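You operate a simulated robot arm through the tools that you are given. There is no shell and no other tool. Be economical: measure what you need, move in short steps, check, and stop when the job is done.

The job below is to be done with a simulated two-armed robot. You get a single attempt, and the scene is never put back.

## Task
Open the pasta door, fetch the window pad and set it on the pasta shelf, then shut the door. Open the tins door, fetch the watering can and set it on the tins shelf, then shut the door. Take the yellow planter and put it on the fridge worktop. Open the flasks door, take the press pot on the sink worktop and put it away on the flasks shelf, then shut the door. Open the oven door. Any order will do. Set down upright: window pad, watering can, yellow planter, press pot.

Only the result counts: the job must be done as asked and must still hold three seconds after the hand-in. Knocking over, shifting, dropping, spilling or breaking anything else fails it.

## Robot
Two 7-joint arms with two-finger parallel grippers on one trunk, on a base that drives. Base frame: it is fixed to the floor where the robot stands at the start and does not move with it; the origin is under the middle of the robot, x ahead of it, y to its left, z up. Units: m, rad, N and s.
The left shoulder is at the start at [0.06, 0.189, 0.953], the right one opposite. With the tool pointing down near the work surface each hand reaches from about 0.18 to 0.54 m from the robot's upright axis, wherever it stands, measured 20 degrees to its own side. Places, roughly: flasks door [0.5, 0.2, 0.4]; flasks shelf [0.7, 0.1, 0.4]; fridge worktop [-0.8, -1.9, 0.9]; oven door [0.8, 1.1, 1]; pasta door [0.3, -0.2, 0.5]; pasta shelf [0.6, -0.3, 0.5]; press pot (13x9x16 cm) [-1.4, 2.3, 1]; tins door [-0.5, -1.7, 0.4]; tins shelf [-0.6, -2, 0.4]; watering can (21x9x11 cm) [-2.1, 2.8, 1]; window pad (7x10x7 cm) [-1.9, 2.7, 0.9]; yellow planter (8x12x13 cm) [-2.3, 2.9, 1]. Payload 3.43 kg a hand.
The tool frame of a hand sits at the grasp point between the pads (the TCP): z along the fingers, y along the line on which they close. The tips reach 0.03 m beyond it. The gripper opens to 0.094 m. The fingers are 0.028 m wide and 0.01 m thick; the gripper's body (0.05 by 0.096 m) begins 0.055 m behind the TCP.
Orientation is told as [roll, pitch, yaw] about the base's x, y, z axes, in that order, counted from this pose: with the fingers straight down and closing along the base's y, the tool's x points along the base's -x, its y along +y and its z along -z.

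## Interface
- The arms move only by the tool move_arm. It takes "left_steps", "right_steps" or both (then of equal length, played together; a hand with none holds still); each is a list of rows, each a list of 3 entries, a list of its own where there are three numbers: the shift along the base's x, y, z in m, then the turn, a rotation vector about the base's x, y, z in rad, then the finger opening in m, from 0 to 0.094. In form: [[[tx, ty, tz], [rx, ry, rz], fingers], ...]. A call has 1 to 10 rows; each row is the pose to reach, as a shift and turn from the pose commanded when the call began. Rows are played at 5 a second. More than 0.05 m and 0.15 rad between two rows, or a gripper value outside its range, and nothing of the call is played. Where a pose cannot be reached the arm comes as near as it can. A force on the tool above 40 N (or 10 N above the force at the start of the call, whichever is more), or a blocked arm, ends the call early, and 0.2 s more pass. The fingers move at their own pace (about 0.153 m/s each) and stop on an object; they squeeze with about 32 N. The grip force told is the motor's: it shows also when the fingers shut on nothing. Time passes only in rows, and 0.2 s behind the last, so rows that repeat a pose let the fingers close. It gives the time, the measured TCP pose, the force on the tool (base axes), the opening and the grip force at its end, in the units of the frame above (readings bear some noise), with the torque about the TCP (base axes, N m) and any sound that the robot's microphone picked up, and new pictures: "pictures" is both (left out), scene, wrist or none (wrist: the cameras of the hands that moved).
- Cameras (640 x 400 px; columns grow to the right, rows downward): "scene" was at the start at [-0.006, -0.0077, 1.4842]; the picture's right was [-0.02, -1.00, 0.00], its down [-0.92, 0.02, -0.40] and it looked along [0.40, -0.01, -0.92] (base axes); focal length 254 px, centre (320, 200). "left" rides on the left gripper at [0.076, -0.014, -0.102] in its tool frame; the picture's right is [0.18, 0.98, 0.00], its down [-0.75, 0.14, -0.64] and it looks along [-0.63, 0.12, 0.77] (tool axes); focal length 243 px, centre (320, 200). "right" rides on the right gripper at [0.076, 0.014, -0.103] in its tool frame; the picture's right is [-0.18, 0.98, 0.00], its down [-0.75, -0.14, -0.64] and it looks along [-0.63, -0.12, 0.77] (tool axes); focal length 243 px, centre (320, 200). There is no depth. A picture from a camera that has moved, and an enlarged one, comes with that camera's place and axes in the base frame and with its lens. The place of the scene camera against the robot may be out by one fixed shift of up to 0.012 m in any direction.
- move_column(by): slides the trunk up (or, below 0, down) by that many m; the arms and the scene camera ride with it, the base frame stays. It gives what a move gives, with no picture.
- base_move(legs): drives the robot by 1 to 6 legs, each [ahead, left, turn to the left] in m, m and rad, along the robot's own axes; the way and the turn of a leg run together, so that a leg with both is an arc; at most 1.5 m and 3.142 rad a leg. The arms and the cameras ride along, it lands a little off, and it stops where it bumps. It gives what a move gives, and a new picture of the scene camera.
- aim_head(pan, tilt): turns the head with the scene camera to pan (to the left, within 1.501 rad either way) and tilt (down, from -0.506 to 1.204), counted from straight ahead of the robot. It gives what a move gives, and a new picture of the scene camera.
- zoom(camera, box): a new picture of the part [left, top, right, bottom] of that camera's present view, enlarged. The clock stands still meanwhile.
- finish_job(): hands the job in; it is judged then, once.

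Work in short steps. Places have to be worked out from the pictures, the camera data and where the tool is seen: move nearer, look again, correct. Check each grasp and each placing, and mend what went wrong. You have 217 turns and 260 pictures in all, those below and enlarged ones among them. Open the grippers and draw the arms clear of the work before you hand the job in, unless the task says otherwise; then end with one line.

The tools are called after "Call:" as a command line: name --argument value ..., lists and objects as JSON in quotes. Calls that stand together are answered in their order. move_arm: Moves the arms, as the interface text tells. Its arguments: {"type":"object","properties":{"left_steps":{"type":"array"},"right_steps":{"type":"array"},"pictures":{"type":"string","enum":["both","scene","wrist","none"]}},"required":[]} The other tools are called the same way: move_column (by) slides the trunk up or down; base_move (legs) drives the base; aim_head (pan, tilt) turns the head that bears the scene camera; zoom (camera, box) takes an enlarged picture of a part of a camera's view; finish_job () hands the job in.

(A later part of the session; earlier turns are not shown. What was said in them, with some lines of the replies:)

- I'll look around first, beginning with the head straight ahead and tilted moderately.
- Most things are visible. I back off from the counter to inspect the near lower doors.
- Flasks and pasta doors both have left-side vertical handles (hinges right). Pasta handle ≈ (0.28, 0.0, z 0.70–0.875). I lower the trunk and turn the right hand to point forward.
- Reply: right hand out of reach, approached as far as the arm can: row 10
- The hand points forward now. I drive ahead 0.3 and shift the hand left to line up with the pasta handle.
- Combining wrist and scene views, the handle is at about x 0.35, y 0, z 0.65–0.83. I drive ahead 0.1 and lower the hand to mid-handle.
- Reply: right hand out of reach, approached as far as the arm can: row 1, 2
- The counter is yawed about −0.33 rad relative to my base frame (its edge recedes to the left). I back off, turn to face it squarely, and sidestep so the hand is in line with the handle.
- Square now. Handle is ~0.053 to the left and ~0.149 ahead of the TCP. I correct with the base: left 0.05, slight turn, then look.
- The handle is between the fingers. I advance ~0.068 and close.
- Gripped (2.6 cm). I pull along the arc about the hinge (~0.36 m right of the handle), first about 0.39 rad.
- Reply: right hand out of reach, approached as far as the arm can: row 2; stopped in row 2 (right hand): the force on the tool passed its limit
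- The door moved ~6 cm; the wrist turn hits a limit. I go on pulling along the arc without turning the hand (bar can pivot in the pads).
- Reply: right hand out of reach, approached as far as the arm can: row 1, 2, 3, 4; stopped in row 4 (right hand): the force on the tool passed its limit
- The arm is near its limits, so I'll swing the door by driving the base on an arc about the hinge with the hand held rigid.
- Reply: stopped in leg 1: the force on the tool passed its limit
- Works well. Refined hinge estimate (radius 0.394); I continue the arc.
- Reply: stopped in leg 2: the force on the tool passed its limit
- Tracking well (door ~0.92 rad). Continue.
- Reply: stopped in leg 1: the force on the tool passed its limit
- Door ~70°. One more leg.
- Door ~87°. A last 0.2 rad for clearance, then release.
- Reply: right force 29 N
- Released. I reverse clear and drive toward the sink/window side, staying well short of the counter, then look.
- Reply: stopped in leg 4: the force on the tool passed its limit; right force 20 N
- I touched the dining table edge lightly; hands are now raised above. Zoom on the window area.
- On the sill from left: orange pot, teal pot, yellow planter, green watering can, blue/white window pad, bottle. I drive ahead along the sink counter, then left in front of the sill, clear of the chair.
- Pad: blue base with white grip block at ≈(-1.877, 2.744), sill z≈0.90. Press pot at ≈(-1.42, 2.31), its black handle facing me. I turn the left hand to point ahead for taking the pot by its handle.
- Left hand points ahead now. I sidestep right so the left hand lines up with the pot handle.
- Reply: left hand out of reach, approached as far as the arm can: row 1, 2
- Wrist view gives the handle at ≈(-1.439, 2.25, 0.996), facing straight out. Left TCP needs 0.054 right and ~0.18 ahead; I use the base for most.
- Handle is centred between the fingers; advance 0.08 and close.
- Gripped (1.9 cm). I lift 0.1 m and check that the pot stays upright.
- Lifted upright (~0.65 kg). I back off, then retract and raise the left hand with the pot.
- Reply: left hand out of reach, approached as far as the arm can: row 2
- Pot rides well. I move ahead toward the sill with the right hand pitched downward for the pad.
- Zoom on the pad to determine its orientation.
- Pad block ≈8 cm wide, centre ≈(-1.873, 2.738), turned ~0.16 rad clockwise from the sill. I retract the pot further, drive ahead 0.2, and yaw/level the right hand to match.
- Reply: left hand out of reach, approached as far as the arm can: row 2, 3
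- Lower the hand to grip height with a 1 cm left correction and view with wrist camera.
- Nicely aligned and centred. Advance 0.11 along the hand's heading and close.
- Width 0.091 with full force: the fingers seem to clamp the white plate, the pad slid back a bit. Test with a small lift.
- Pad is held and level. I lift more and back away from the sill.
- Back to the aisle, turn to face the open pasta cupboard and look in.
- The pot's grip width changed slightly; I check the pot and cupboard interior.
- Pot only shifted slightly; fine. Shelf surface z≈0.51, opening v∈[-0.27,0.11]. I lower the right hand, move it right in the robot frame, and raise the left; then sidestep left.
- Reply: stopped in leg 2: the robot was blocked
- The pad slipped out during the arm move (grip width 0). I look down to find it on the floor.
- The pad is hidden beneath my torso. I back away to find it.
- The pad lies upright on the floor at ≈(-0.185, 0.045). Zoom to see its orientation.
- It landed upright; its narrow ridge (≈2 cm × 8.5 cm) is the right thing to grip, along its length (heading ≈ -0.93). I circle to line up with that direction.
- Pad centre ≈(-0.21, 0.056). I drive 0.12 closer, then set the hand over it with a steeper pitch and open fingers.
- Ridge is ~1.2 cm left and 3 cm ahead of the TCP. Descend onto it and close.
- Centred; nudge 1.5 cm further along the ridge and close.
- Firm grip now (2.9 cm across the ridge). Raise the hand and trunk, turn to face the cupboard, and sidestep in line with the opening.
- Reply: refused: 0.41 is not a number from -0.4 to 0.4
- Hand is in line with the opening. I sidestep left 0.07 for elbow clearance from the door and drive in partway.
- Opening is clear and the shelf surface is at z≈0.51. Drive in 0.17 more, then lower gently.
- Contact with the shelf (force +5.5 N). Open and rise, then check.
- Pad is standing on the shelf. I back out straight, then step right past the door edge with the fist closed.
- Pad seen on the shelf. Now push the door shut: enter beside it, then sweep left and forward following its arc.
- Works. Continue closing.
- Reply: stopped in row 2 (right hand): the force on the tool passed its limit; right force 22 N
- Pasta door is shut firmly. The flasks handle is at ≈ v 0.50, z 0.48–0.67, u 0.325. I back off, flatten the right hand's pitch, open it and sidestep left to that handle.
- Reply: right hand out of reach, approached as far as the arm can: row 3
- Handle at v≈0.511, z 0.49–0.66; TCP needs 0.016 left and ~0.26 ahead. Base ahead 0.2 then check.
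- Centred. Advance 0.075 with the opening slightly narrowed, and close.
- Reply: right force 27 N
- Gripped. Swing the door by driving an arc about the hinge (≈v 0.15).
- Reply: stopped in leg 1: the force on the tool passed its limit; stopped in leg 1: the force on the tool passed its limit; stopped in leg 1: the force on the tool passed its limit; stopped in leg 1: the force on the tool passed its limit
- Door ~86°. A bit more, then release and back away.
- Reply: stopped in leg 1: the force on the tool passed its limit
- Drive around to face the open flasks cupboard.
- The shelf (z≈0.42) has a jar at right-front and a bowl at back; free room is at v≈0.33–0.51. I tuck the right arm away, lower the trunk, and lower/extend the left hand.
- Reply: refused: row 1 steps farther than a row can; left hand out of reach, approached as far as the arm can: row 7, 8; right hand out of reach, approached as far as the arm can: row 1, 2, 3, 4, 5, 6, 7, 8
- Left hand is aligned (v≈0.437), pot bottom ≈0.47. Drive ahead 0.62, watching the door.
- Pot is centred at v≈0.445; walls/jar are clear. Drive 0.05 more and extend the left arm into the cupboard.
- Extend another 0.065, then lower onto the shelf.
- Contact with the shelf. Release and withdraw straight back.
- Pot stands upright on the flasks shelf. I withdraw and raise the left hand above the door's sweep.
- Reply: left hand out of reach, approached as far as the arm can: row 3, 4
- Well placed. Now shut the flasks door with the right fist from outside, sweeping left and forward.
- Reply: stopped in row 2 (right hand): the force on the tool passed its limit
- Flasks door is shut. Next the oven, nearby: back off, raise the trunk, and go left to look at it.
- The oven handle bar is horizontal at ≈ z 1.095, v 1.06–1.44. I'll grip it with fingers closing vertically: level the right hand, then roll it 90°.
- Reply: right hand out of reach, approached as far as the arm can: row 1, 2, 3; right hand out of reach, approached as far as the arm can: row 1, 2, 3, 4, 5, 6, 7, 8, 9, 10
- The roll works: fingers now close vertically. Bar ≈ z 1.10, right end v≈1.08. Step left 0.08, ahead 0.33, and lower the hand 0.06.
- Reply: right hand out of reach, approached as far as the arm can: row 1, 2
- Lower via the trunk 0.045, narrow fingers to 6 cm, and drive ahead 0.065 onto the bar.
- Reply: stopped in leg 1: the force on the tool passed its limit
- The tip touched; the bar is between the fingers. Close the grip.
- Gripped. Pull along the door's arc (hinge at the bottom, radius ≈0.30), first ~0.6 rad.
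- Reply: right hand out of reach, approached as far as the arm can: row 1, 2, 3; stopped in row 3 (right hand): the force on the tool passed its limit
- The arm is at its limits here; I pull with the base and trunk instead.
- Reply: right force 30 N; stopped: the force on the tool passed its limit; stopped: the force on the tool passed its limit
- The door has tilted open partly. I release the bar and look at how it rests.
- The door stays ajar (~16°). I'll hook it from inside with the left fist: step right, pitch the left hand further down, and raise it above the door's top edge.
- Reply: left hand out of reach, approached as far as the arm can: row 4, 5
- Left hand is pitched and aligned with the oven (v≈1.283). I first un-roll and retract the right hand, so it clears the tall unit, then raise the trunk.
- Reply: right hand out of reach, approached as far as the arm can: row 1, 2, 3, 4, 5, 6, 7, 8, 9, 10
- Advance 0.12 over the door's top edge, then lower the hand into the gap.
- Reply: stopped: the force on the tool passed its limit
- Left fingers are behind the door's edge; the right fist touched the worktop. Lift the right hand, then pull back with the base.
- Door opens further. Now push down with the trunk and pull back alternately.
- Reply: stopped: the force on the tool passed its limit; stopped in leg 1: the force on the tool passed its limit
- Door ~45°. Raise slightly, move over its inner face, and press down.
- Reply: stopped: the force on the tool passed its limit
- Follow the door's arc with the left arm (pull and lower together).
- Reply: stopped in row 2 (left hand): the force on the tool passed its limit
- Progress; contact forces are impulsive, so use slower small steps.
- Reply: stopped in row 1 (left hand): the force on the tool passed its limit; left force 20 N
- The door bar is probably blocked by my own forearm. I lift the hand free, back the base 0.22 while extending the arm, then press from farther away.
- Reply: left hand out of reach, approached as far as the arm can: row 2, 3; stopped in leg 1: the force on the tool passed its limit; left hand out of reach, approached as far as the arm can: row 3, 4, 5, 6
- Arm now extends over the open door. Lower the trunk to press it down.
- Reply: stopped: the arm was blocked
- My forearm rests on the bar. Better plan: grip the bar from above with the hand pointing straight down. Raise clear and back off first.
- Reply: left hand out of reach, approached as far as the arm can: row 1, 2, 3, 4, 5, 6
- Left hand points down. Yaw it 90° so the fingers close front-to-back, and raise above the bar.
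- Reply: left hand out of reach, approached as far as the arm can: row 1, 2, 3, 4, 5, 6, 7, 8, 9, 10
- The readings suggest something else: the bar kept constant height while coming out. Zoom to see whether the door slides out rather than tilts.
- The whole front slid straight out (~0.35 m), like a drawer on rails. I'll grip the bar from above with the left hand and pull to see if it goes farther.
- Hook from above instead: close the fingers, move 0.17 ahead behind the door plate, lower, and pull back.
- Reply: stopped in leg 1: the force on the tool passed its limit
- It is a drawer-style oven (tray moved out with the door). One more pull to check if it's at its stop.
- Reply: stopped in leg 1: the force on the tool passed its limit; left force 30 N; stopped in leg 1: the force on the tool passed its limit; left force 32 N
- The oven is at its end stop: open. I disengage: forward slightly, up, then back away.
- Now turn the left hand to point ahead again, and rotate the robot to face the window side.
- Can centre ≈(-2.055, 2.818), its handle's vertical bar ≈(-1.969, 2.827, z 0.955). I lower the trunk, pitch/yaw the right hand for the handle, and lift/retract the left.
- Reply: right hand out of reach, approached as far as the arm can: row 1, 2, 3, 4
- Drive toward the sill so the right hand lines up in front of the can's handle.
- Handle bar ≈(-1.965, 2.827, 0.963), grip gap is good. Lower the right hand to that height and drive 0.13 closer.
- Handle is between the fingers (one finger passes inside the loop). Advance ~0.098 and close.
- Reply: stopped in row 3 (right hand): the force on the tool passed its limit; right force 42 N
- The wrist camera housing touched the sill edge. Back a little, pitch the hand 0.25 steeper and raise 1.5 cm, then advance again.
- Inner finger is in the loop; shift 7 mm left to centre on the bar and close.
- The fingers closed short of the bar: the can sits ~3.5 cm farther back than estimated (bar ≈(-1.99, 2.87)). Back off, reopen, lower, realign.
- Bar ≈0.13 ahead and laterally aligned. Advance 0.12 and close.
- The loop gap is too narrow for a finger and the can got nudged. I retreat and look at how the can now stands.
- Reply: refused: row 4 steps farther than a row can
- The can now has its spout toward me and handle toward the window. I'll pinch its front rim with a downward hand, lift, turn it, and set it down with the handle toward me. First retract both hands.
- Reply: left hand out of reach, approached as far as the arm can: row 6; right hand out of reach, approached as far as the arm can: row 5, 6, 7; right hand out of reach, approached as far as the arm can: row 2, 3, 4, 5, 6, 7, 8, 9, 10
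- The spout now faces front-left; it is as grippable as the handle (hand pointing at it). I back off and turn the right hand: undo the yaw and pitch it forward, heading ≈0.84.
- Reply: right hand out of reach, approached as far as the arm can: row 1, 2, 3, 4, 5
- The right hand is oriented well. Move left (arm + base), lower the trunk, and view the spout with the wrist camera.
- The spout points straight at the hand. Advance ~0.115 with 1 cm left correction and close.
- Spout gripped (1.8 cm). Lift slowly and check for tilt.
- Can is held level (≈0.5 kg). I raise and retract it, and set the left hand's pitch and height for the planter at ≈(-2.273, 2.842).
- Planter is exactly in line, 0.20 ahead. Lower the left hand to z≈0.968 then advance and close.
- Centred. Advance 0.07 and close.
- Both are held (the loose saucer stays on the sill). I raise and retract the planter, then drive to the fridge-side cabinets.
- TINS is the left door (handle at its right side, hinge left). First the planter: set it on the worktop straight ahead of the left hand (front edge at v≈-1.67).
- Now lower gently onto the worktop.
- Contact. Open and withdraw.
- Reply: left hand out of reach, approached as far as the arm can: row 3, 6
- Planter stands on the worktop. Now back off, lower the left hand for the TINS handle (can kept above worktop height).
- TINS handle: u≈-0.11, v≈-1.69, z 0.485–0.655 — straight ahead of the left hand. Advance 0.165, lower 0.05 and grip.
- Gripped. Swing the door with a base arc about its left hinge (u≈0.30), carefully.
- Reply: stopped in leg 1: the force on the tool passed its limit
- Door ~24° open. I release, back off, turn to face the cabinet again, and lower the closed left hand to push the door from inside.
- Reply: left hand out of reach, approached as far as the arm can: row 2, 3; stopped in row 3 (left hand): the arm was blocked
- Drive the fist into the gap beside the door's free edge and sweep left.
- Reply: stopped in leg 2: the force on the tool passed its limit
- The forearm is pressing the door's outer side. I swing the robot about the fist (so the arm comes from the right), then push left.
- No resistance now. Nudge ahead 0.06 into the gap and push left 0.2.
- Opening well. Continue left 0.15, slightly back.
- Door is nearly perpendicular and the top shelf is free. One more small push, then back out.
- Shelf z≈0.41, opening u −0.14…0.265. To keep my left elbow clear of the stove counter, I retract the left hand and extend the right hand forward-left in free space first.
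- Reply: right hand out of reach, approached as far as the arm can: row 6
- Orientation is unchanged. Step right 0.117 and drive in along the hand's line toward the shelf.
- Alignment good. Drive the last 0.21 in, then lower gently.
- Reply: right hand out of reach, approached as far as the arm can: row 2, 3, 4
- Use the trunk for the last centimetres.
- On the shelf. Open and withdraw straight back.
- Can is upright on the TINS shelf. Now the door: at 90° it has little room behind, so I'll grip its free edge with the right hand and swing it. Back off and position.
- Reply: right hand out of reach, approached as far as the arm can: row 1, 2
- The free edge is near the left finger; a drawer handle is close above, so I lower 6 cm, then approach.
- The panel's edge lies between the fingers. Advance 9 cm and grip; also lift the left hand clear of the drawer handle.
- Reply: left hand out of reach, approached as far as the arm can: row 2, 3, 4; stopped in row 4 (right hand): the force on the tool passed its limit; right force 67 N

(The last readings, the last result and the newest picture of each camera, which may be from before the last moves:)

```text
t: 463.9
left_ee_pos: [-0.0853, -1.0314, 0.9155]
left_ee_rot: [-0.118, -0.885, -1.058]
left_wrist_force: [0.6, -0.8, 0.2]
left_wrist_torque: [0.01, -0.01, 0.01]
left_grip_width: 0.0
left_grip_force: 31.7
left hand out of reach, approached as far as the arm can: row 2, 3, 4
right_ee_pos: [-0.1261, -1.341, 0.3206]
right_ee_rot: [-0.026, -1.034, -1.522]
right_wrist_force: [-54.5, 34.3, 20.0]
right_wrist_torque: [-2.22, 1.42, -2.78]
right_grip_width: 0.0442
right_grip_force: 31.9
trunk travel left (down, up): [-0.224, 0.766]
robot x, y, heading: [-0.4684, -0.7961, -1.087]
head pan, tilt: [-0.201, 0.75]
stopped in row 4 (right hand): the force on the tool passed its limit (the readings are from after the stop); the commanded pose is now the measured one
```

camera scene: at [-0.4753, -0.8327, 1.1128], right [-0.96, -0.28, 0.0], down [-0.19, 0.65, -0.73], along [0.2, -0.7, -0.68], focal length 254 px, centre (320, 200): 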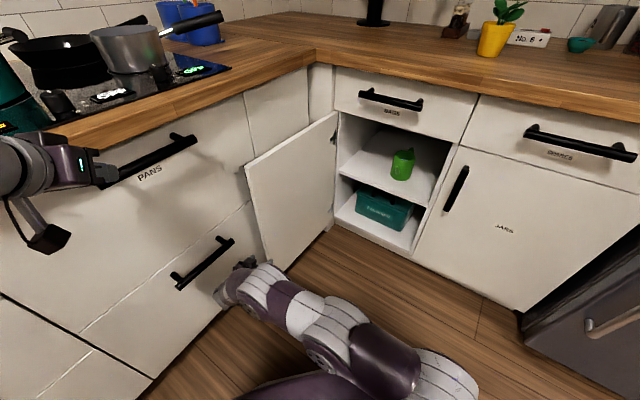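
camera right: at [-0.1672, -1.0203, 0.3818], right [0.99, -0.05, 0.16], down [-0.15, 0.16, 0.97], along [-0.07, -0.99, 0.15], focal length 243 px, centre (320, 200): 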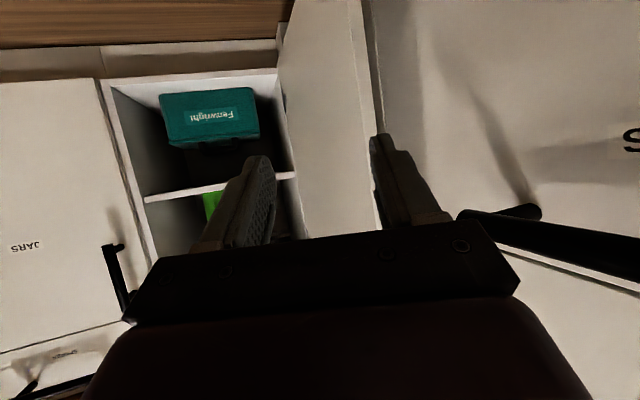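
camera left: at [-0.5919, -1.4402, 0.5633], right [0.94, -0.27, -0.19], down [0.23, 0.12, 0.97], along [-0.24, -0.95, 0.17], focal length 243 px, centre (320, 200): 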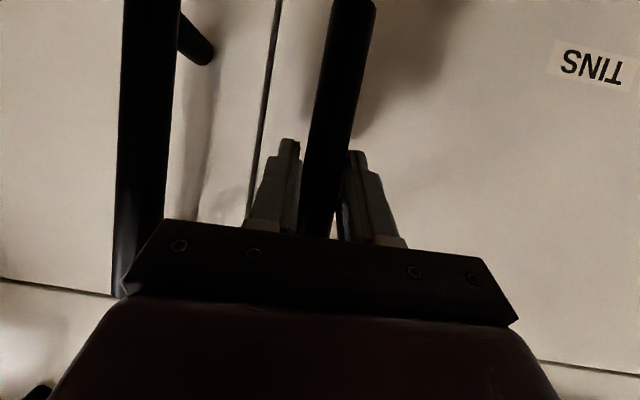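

Clamped on the edge. Swing it shut with a base arc about the hinge.

Call:
base_move --legs '[[-0.06, -0.233, 0.25]]'

```text
t: 465.7
left_ee_pos: [-0.2595, -1.0139, 0.9138]
left_ee_rot: [-0.12, -0.881, -0.803]
left_wrist_force: [-0.3, -0.5, -0.6]
left_wrist_torque: [-0.01, -0.05, 0.02]
left_grip_width: 0.0
left_grip_force: 32.2
right_ee_pos: [-0.215, -1.32, 0.3204]
right_ee_rot: [-0.004, -1.033, -1.274]
right_wrist_force: [-6.3, 1.7, 0.7]
right_wrist_torque: [0.4, 0.4, -2.77]
right_grip_width: 0.0447
right_grip_force: 45.0
trunk travel left (down, up): [-0.224, 0.766]
robot x, y, heading: [-0.6909, -0.8836, -0.836]
head pan, tilt: [-0.201, 0.75]
camera scene: at [-0.6923, -0.9146, 1.1128], right [-0.86, -0.51, 0.0], down [-0.35, 0.59, -0.73], along [0.37, -0.63, -0.68], focal length 254 px, centre (320, 200)
```

scene: 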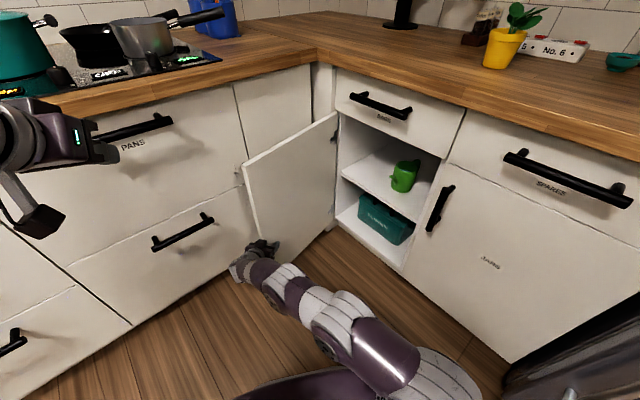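

Works. One more arc of 0.25.

Call:
base_move --legs '[[-0.06, -0.232, 0.25]]'

```text
t: 467.5
left_ee_pos: [-0.4331, -1.0335, 0.9138]
left_ee_rot: [-0.123, -0.883, -0.549]
left_wrist_force: [0.1, -1.2, 0.4]
left_wrist_torque: [-0.03, 0.01, -0.01]
left_grip_width: 0.0001
left_grip_force: 31.7
right_ee_pos: [-0.316, -1.3199, 0.32]
right_ee_rot: [-0.002, -1.032, -1.019]
right_wrist_force: [-9.5, 20.6, 1.1]
right_wrist_torque: [0.18, 0.53, -3.14]
right_grip_width: 0.0453
right_grip_force: 45.3
trunk travel left (down, up): [-0.224, 0.766]
robot x, y, heading: [-0.8847, -1.0153, -0.584]
head pan, tilt: [-0.201, 0.75]
camera scene: at [-0.8796, -1.0468, 1.1128], right [-0.7, -0.71, 0.0], down [-0.48, 0.48, -0.73], along [0.52, -0.52, -0.68], focal length 254 px, centre (320, 200)
```

scene: 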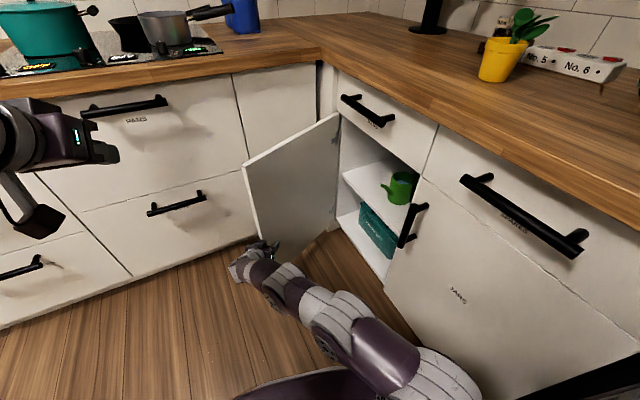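

Door is now ~60° open, so there's room behind it. Release, withdraw, and go around to push its outer face.

Call:
move_arm --right_steps '[[[0, 0, 0], [0, 0, 0], 0.094], [[0, 0, 0], [0, 0, 0], 0.094], [[-0.021, 0.034, 0], [0, 0, 0], 0.094], [[-0.042, 0.068, 0], [0, 0, 0], 0.094], [[-0.063, 0.102, 0], [0, 0, 0], 0.03], [[-0.063, 0.102, 0], [0, 0, 0], 0.0]]' --pictures "none"

Call:
base_move --legs '[[0, 0.55, 0], [0, 0, -0.9], [0, 0.25, 0]]'

Call:
move_column --by 0.12

```text
t: 468.9
left_ee_pos: [-0.4336, -1.0352, 0.9125]
left_ee_rot: [-0.121, -0.882, -0.55]
left_wrist_force: [0.1, 0.5, -0.7]
left_wrist_torque: [0.03, 0.01, -0.01]
left_grip_width: 0.0
left_grip_force: 32.1
right_ee_pos: [-0.3776, -1.2257, 0.3201]
right_ee_rot: [0.006, -1.021, -1.02]
right_wrist_force: [0.1, 0.7, 0.7]
right_wrist_torque: [-0.04, -0.01, 0.0]
right_grip_width: 0.0
right_grip_force: 32.1
right hand out of reach, approached as far as the arm can: row 5, 6
trunk travel left (down, up): [-0.224, 0.766]
robot x, y, heading: [-0.8854, -1.0173, -0.581]
head pan, tilt: [-0.201, 0.75]
```

```text
t: 475.8
left_ee_pos: [-0.065, -0.9014, 0.9129]
left_ee_rot: [-0.12, -0.881, -1.453]
left_wrist_force: [0.1, -0.3, 0.6]
left_wrist_torque: [0.05, -0.01, -0.02]
left_grip_width: 0.0
left_grip_force: 32.1
right_ee_pos: [-0.1798, -1.0617, 0.3204]
right_ee_rot: [0.005, -1.022, -1.923]
right_wrist_force: [0.0, 0.2, 0.1]
right_wrist_torque: [-0.01, 0.01, -0.01]
right_grip_width: 0.0
right_grip_force: 32.0
trunk travel left (down, up): [-0.224, 0.766]
robot x, y, heading: [-0.3284, -0.5336, -1.484]
head pan, tilt: [-0.201, 0.75]
camera scene: at [-0.3477, -0.5636, 1.1128], right [-0.99, 0.12, 0.0], down [0.08, 0.68, -0.73], along [-0.08, -0.73, -0.68], focal length 254 px, centre (320, 200)
```

scene: 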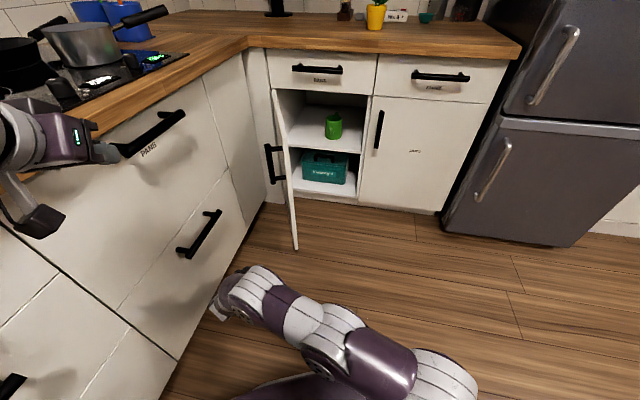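

```text
t: 477.3
left_ee_pos: [-0.0658, -0.9012, 1.0332]
left_ee_rot: [-0.121, -0.882, -1.454]
left_wrist_force: [-0.5, 0.0, -0.4]
left_wrist_torque: [0.02, -0.03, -0.03]
left_grip_width: 0.0
left_grip_force: 32.3
right_ee_pos: [-0.1806, -1.0614, 0.4406]
right_ee_rot: [0.005, -1.021, -1.922]
right_wrist_force: [1.0, -0.7, 0.6]
right_wrist_torque: [-0.01, -0.01, 0.03]
right_grip_width: 0.0
right_grip_force: 32.2
trunk travel left (down, up): [-0.344, 0.646]
robot x, y, heading: [-0.3299, -0.536, -1.486]
head pan, tilt: [-0.201, 0.75]
```

Fist now approaches behind the door's tip and sweeps it toward closed.

Call:
base_move --legs '[[0.261, -0.06, 0], [0.032, -0.052, 0], [0.051, -0.1625, 0]]'

```text
t: 479.8
left_ee_pos: [-0.1384, -1.1928, 1.0326]
left_ee_rot: [-0.12, -0.879, -1.452]
left_wrist_force: [0.5, -0.2, 0.5]
left_wrist_torque: [0.01, -0.02, -0.04]
left_grip_width: 0.0
left_grip_force: 31.5
right_ee_pos: [-0.2527, -1.3511, 0.4411]
right_ee_rot: [0.003, -1.023, -1.922]
right_wrist_force: [1.1, 0.0, -0.3]
right_wrist_torque: [0.01, 0.01, 0.0]
right_grip_width: 0.0
right_grip_force: 32.2
trunk travel left (down, up): [-0.344, 0.646]
robot x, y, heading: [-0.4015, -0.8262, -1.482]
head pan, tilt: [-0.201, 0.75]
stopped in leg 2: the force on the tool passed its limit (the readings are from after the stop); the commanded pose is now the measured one
camera scene: at [-0.4217, -0.8558, 1.2328], right [-0.99, 0.11, 0.0], down [0.08, 0.68, -0.73], along [-0.08, -0.73, -0.68], focal length 254 px, centre (320, 200)
```

scene: 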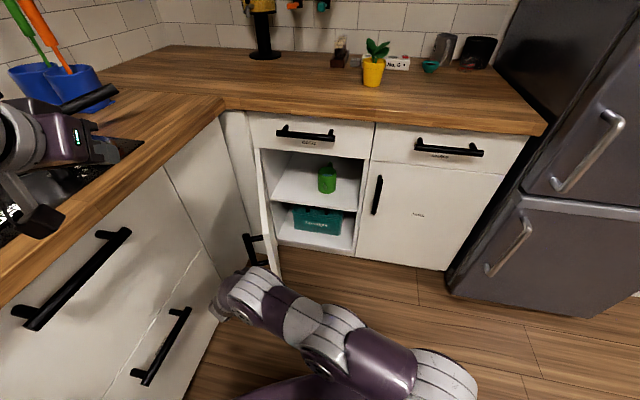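

Call:
base_move --legs '[[0.02, -0.1, 0], [0.05, -0.08, 0]]'

```text
t: 480.6
left_ee_pos: [-0.1555, -1.1957, 1.0327]
left_ee_rot: [-0.121, -0.879, -1.452]
left_wrist_force: [0.0, -0.2, 0.1]
left_wrist_torque: [0.01, 0.0, -0.02]
left_grip_width: 0.0003
left_grip_force: 31.5
right_ee_pos: [-0.2667, -1.3534, 0.4396]
right_ee_rot: [0.002, -1.021, -1.915]
right_wrist_force: [-0.6, 0.0, 0.1]
right_wrist_torque: [-0.01, 0.0, -0.01]
right_grip_width: 0.0
right_grip_force: 32.4
trunk travel left (down, up): [-0.344, 0.646]
robot x, y, heading: [-0.4181, -0.8318, -1.479]
head pan, tilt: [-0.201, 0.75]
stopped in leg 1: the robot was blocked; the commanded pose is now the measured one
camera scene: at [-0.4379, -0.8609, 1.2328], right [-0.99, 0.11, 0.0], down [0.08, 0.68, -0.73], along [-0.08, -0.73, -0.68], focal length 254 px, centre (320, 200)
```

scene: 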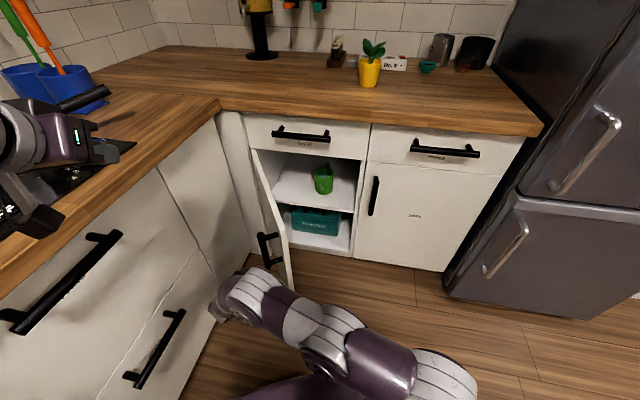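

Call:
base_move --legs '[[0.05, 0.0, 0], [0.03, -0.08, 0]]'

```text
t: 482.2
left_ee_pos: [-0.2302, -1.2845, 1.0331]
left_ee_rot: [-0.119, -0.878, -1.453]
left_wrist_force: [0.5, -0.4, -0.9]
left_wrist_torque: [0.0, -0.02, -0.01]
left_grip_width: 0.0
left_grip_force: 32.4
right_ee_pos: [-0.3404, -1.4398, 0.4399]
right_ee_rot: [0.004, -1.02, -1.917]
right_wrist_force: [-0.8, -0.1, -0.4]
right_wrist_torque: [0.0, 0.0, 0.03]
right_grip_width: 0.0
right_grip_force: 31.9
trunk travel left (down, up): [-0.344, 0.646]
robot x, y, heading: [-0.4917, -0.9218, -1.481]
head pan, tilt: [-0.201, 0.75]
camera scene: at [-0.5125, -0.9482, 1.2328], right [-0.99, 0.11, 0.0], down [0.08, 0.68, -0.73], along [-0.08, -0.73, -0.68], focal length 254 px, centre (320, 200)
```

scene: 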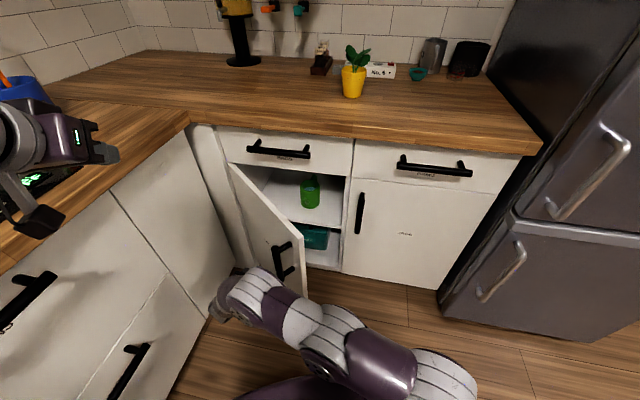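

Closing now. Continue.

Call:
base_move --legs '[[0.03, -0.1, 0], [0.07, -0.09, 0]]'

```text
t: 484.2
left_ee_pos: [-0.4098, -1.401, 1.0315]
left_ee_rot: [-0.118, -0.877, -1.453]
left_wrist_force: [-0.6, 0.7, -0.1]
left_wrist_torque: [0.02, -0.02, 0.02]
left_grip_width: 0.0001
left_grip_force: 31.9
right_ee_pos: [-0.5206, -1.5579, 0.4398]
right_ee_rot: [0.003, -1.021, -1.916]
right_wrist_force: [0.8, 0.6, -0.5]
right_wrist_torque: [0.02, 0.06, -0.02]
right_grip_width: 0.0
right_grip_force: 32.1
trunk travel left (down, up): [-0.344, 0.646]
robot x, y, heading: [-0.6748, -1.0352, -1.487]
head pan, tilt: [-0.201, 0.75]
camera scene: at [-0.6934, -1.0655, 1.2328], right [-0.99, 0.11, 0.0], down [0.08, 0.68, -0.73], along [-0.08, -0.73, -0.68], focal length 254 px, centre (320, 200)
```

scene: 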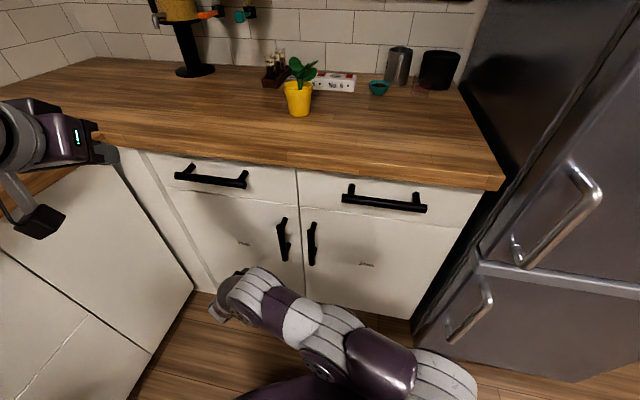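

Nearly shut; press it closed firmly with the right fist.

Call:
move_arm --right_steps '[[[-0.0093, -0.0285, 0], [0, 0, 0], 0.0], [[-0.0155, -0.0475, 0], [0, 0, 0], 0.0], [[-0.0216, -0.0666, 0], [0, 0, 0], 0.0], [[-0.0278, -0.0856, 0], [0, 0, 0], 0.0]]' --pictures "none"

Call:
zoom --camera "scene" --box '[130, 140, 450, 340]'

```text
t: 484.9
left_ee_pos: [-0.4083, -1.4009, 1.0319]
left_ee_rot: [-0.12, -0.877, -1.45]
left_wrist_force: [0.3, -0.7, 0.0]
left_wrist_torque: [0.03, -0.02, 0.01]
left_grip_width: 0.0
left_grip_force: 32.5
right_ee_pos: [-0.539, -1.6146, 0.4373]
right_ee_rot: [-0.003, -1.016, -1.908]
right_wrist_force: [1.1, 1.6, 0.0]
right_wrist_torque: [-0.11, 0.04, -0.05]
right_grip_width: 0.0001
right_grip_force: 32.3
trunk travel left (down, up): [-0.344, 0.646]
robot x, y, heading: [-0.6715, -1.031, -1.482]
head pan, tilt: [-0.201, 0.75]
stopped in row 3 (right hand): the force on the tool passed its limit (the readings are from after the stop); the commanded pose is now the measured one
```

```text
2.00 times, centred on (290, 240) of scene
camera zoom: at [-0.6927, -1.0647, 1.2328], right [-0.99, 0.11, 0.0], down [0.08, 0.68, -0.73], along [-0.08, -0.73, -0.68], focal length 508 px, centre (380, 120)
```

zoom: 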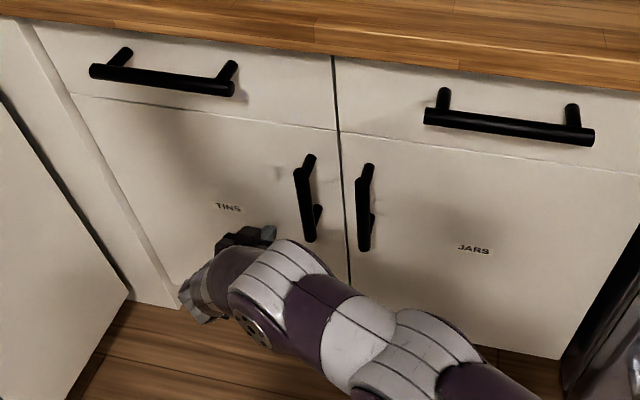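

TINS door is flush shut. I back away, open the grippers, and take a last look at the front counter and oven.

Call:
base_move --legs '[[-0.6, 0, 0]]'

Call:
move_arm --left_steps '[[[0, 0, 0], [0, 0, 0], 0.05], [[0, 0, 0], [0, 0, 0], 0.094], [[0, 0, 0], [0, 0, 0], 0.094]]' --right_steps '[[[0, 0, 0], [0, 0, 0], 0.05], [[0, 0, 0], [0, 0, 0], 0.094], [[0, 0, 0], [0, 0, 0], 0.094]]' --pictures "none"

Call:
aim_head --pan 1.45 --tilt 0.4

```text
t: 488.3
left_ee_pos: [-0.4624, -0.8044, 1.0321]
left_ee_rot: [-0.119, -0.876, -1.461]
left_wrist_force: [-0.2, 0.6, -0.3]
left_wrist_torque: [0.0, -0.01, 0.01]
left_grip_width: 0.0
left_grip_force: 31.5
right_ee_pos: [-0.5953, -1.0181, 0.4372]
right_ee_rot: [-0.002, -1.015, -1.916]
right_wrist_force: [-0.5, 0.1, 0.3]
right_wrist_torque: [-0.02, 0.0, -0.06]
right_grip_width: 0.0
right_grip_force: 32.1
trunk travel left (down, up): [-0.344, 0.646]
robot x, y, heading: [-0.7254, -0.4378, -1.493]
head pan, tilt: [-0.201, 0.75]
camera scene: at [-0.7432, -0.4661, 1.2328], right [-0.99, 0.12, 0.0], down [0.08, 0.68, -0.73], along [-0.09, -0.73, -0.68], focal length 254 px, centre (320, 200)
```

scene: 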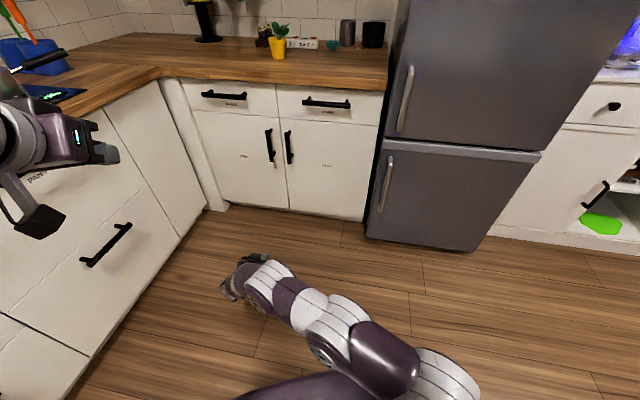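

```text
t: 489.1
left_ee_pos: [-0.4632, -0.8048, 1.033]
left_ee_rot: [-0.12, -0.878, -1.461]
left_wrist_force: [-0.8, -0.1, 0.0]
left_wrist_torque: [0.01, 0.01, -0.04]
left_grip_width: 0.094
left_grip_force: 0.0
right_ee_pos: [-0.5948, -1.0174, 0.4365]
right_ee_rot: [-0.004, -1.015, -1.916]
right_wrist_force: [-0.6, 0.2, -0.3]
right_wrist_torque: [0.0, 0.01, -0.02]
right_grip_width: 0.0942
right_grip_force: 0.0
trunk travel left (down, up): [-0.344, 0.646]
robot x, y, heading: [-0.7197, -0.4351, -1.494]
head pan, tilt: [-0.201, 0.75]
```

```text
t: 490.8
left_ee_pos: [-0.4627, -0.8042, 1.0318]
left_ee_rot: [-0.121, -0.877, -1.461]
left_wrist_force: [-0.4, 0.9, -0.5]
left_wrist_torque: [0.02, -0.01, 0.02]
left_grip_width: 0.0939
left_grip_force: 0.1
right_ee_pos: [-0.5964, -1.0173, 0.4371]
right_ee_rot: [-0.003, -1.014, -1.917]
right_wrist_force: [-1.1, -0.9, 1.0]
right_wrist_torque: [0.0, -0.02, 0.04]
right_grip_width: 0.094
right_grip_force: 0.0
trunk travel left (down, up): [-0.344, 0.646]
robot x, y, heading: [-0.7262, -0.4386, -1.491]
head pan, tilt: [1.45, 0.4]
camera scene: at [-0.6405, -0.3881, 1.2639], right [-0.04, -1.0, 0.0], down [-0.39, 0.02, -0.92], along [0.92, -0.04, -0.39], focal length 254 px, centre (320, 200)
```

scene: 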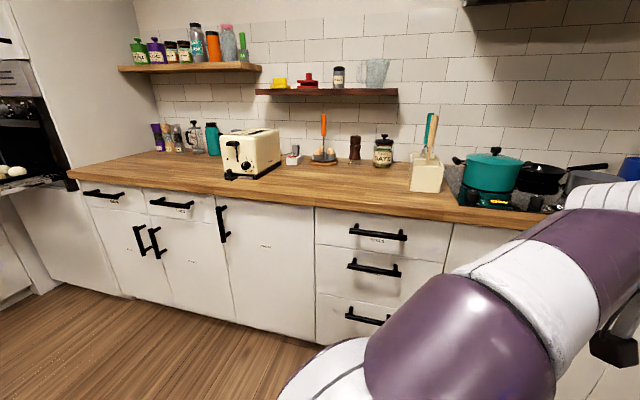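

Pasta, flasks and tins doors are shut, the oven stands open, and the grippers are open and clear. Handing in.

Call:
finish_job

```text
The job is handed in.
```

The job is handed in. The window pad, watering can and press pot stand upright on the pasta, tins and flasks shelves, and those three doors are shut. The yellow planter is upright on the fridge worktop, and the oven door is pulled out to its stop. Along the way I dropped the window pad once (it landed upright), nudged the watering can, brushed the dining table edge and touched the front worktop. The planter's saucer stayed on the window sill.
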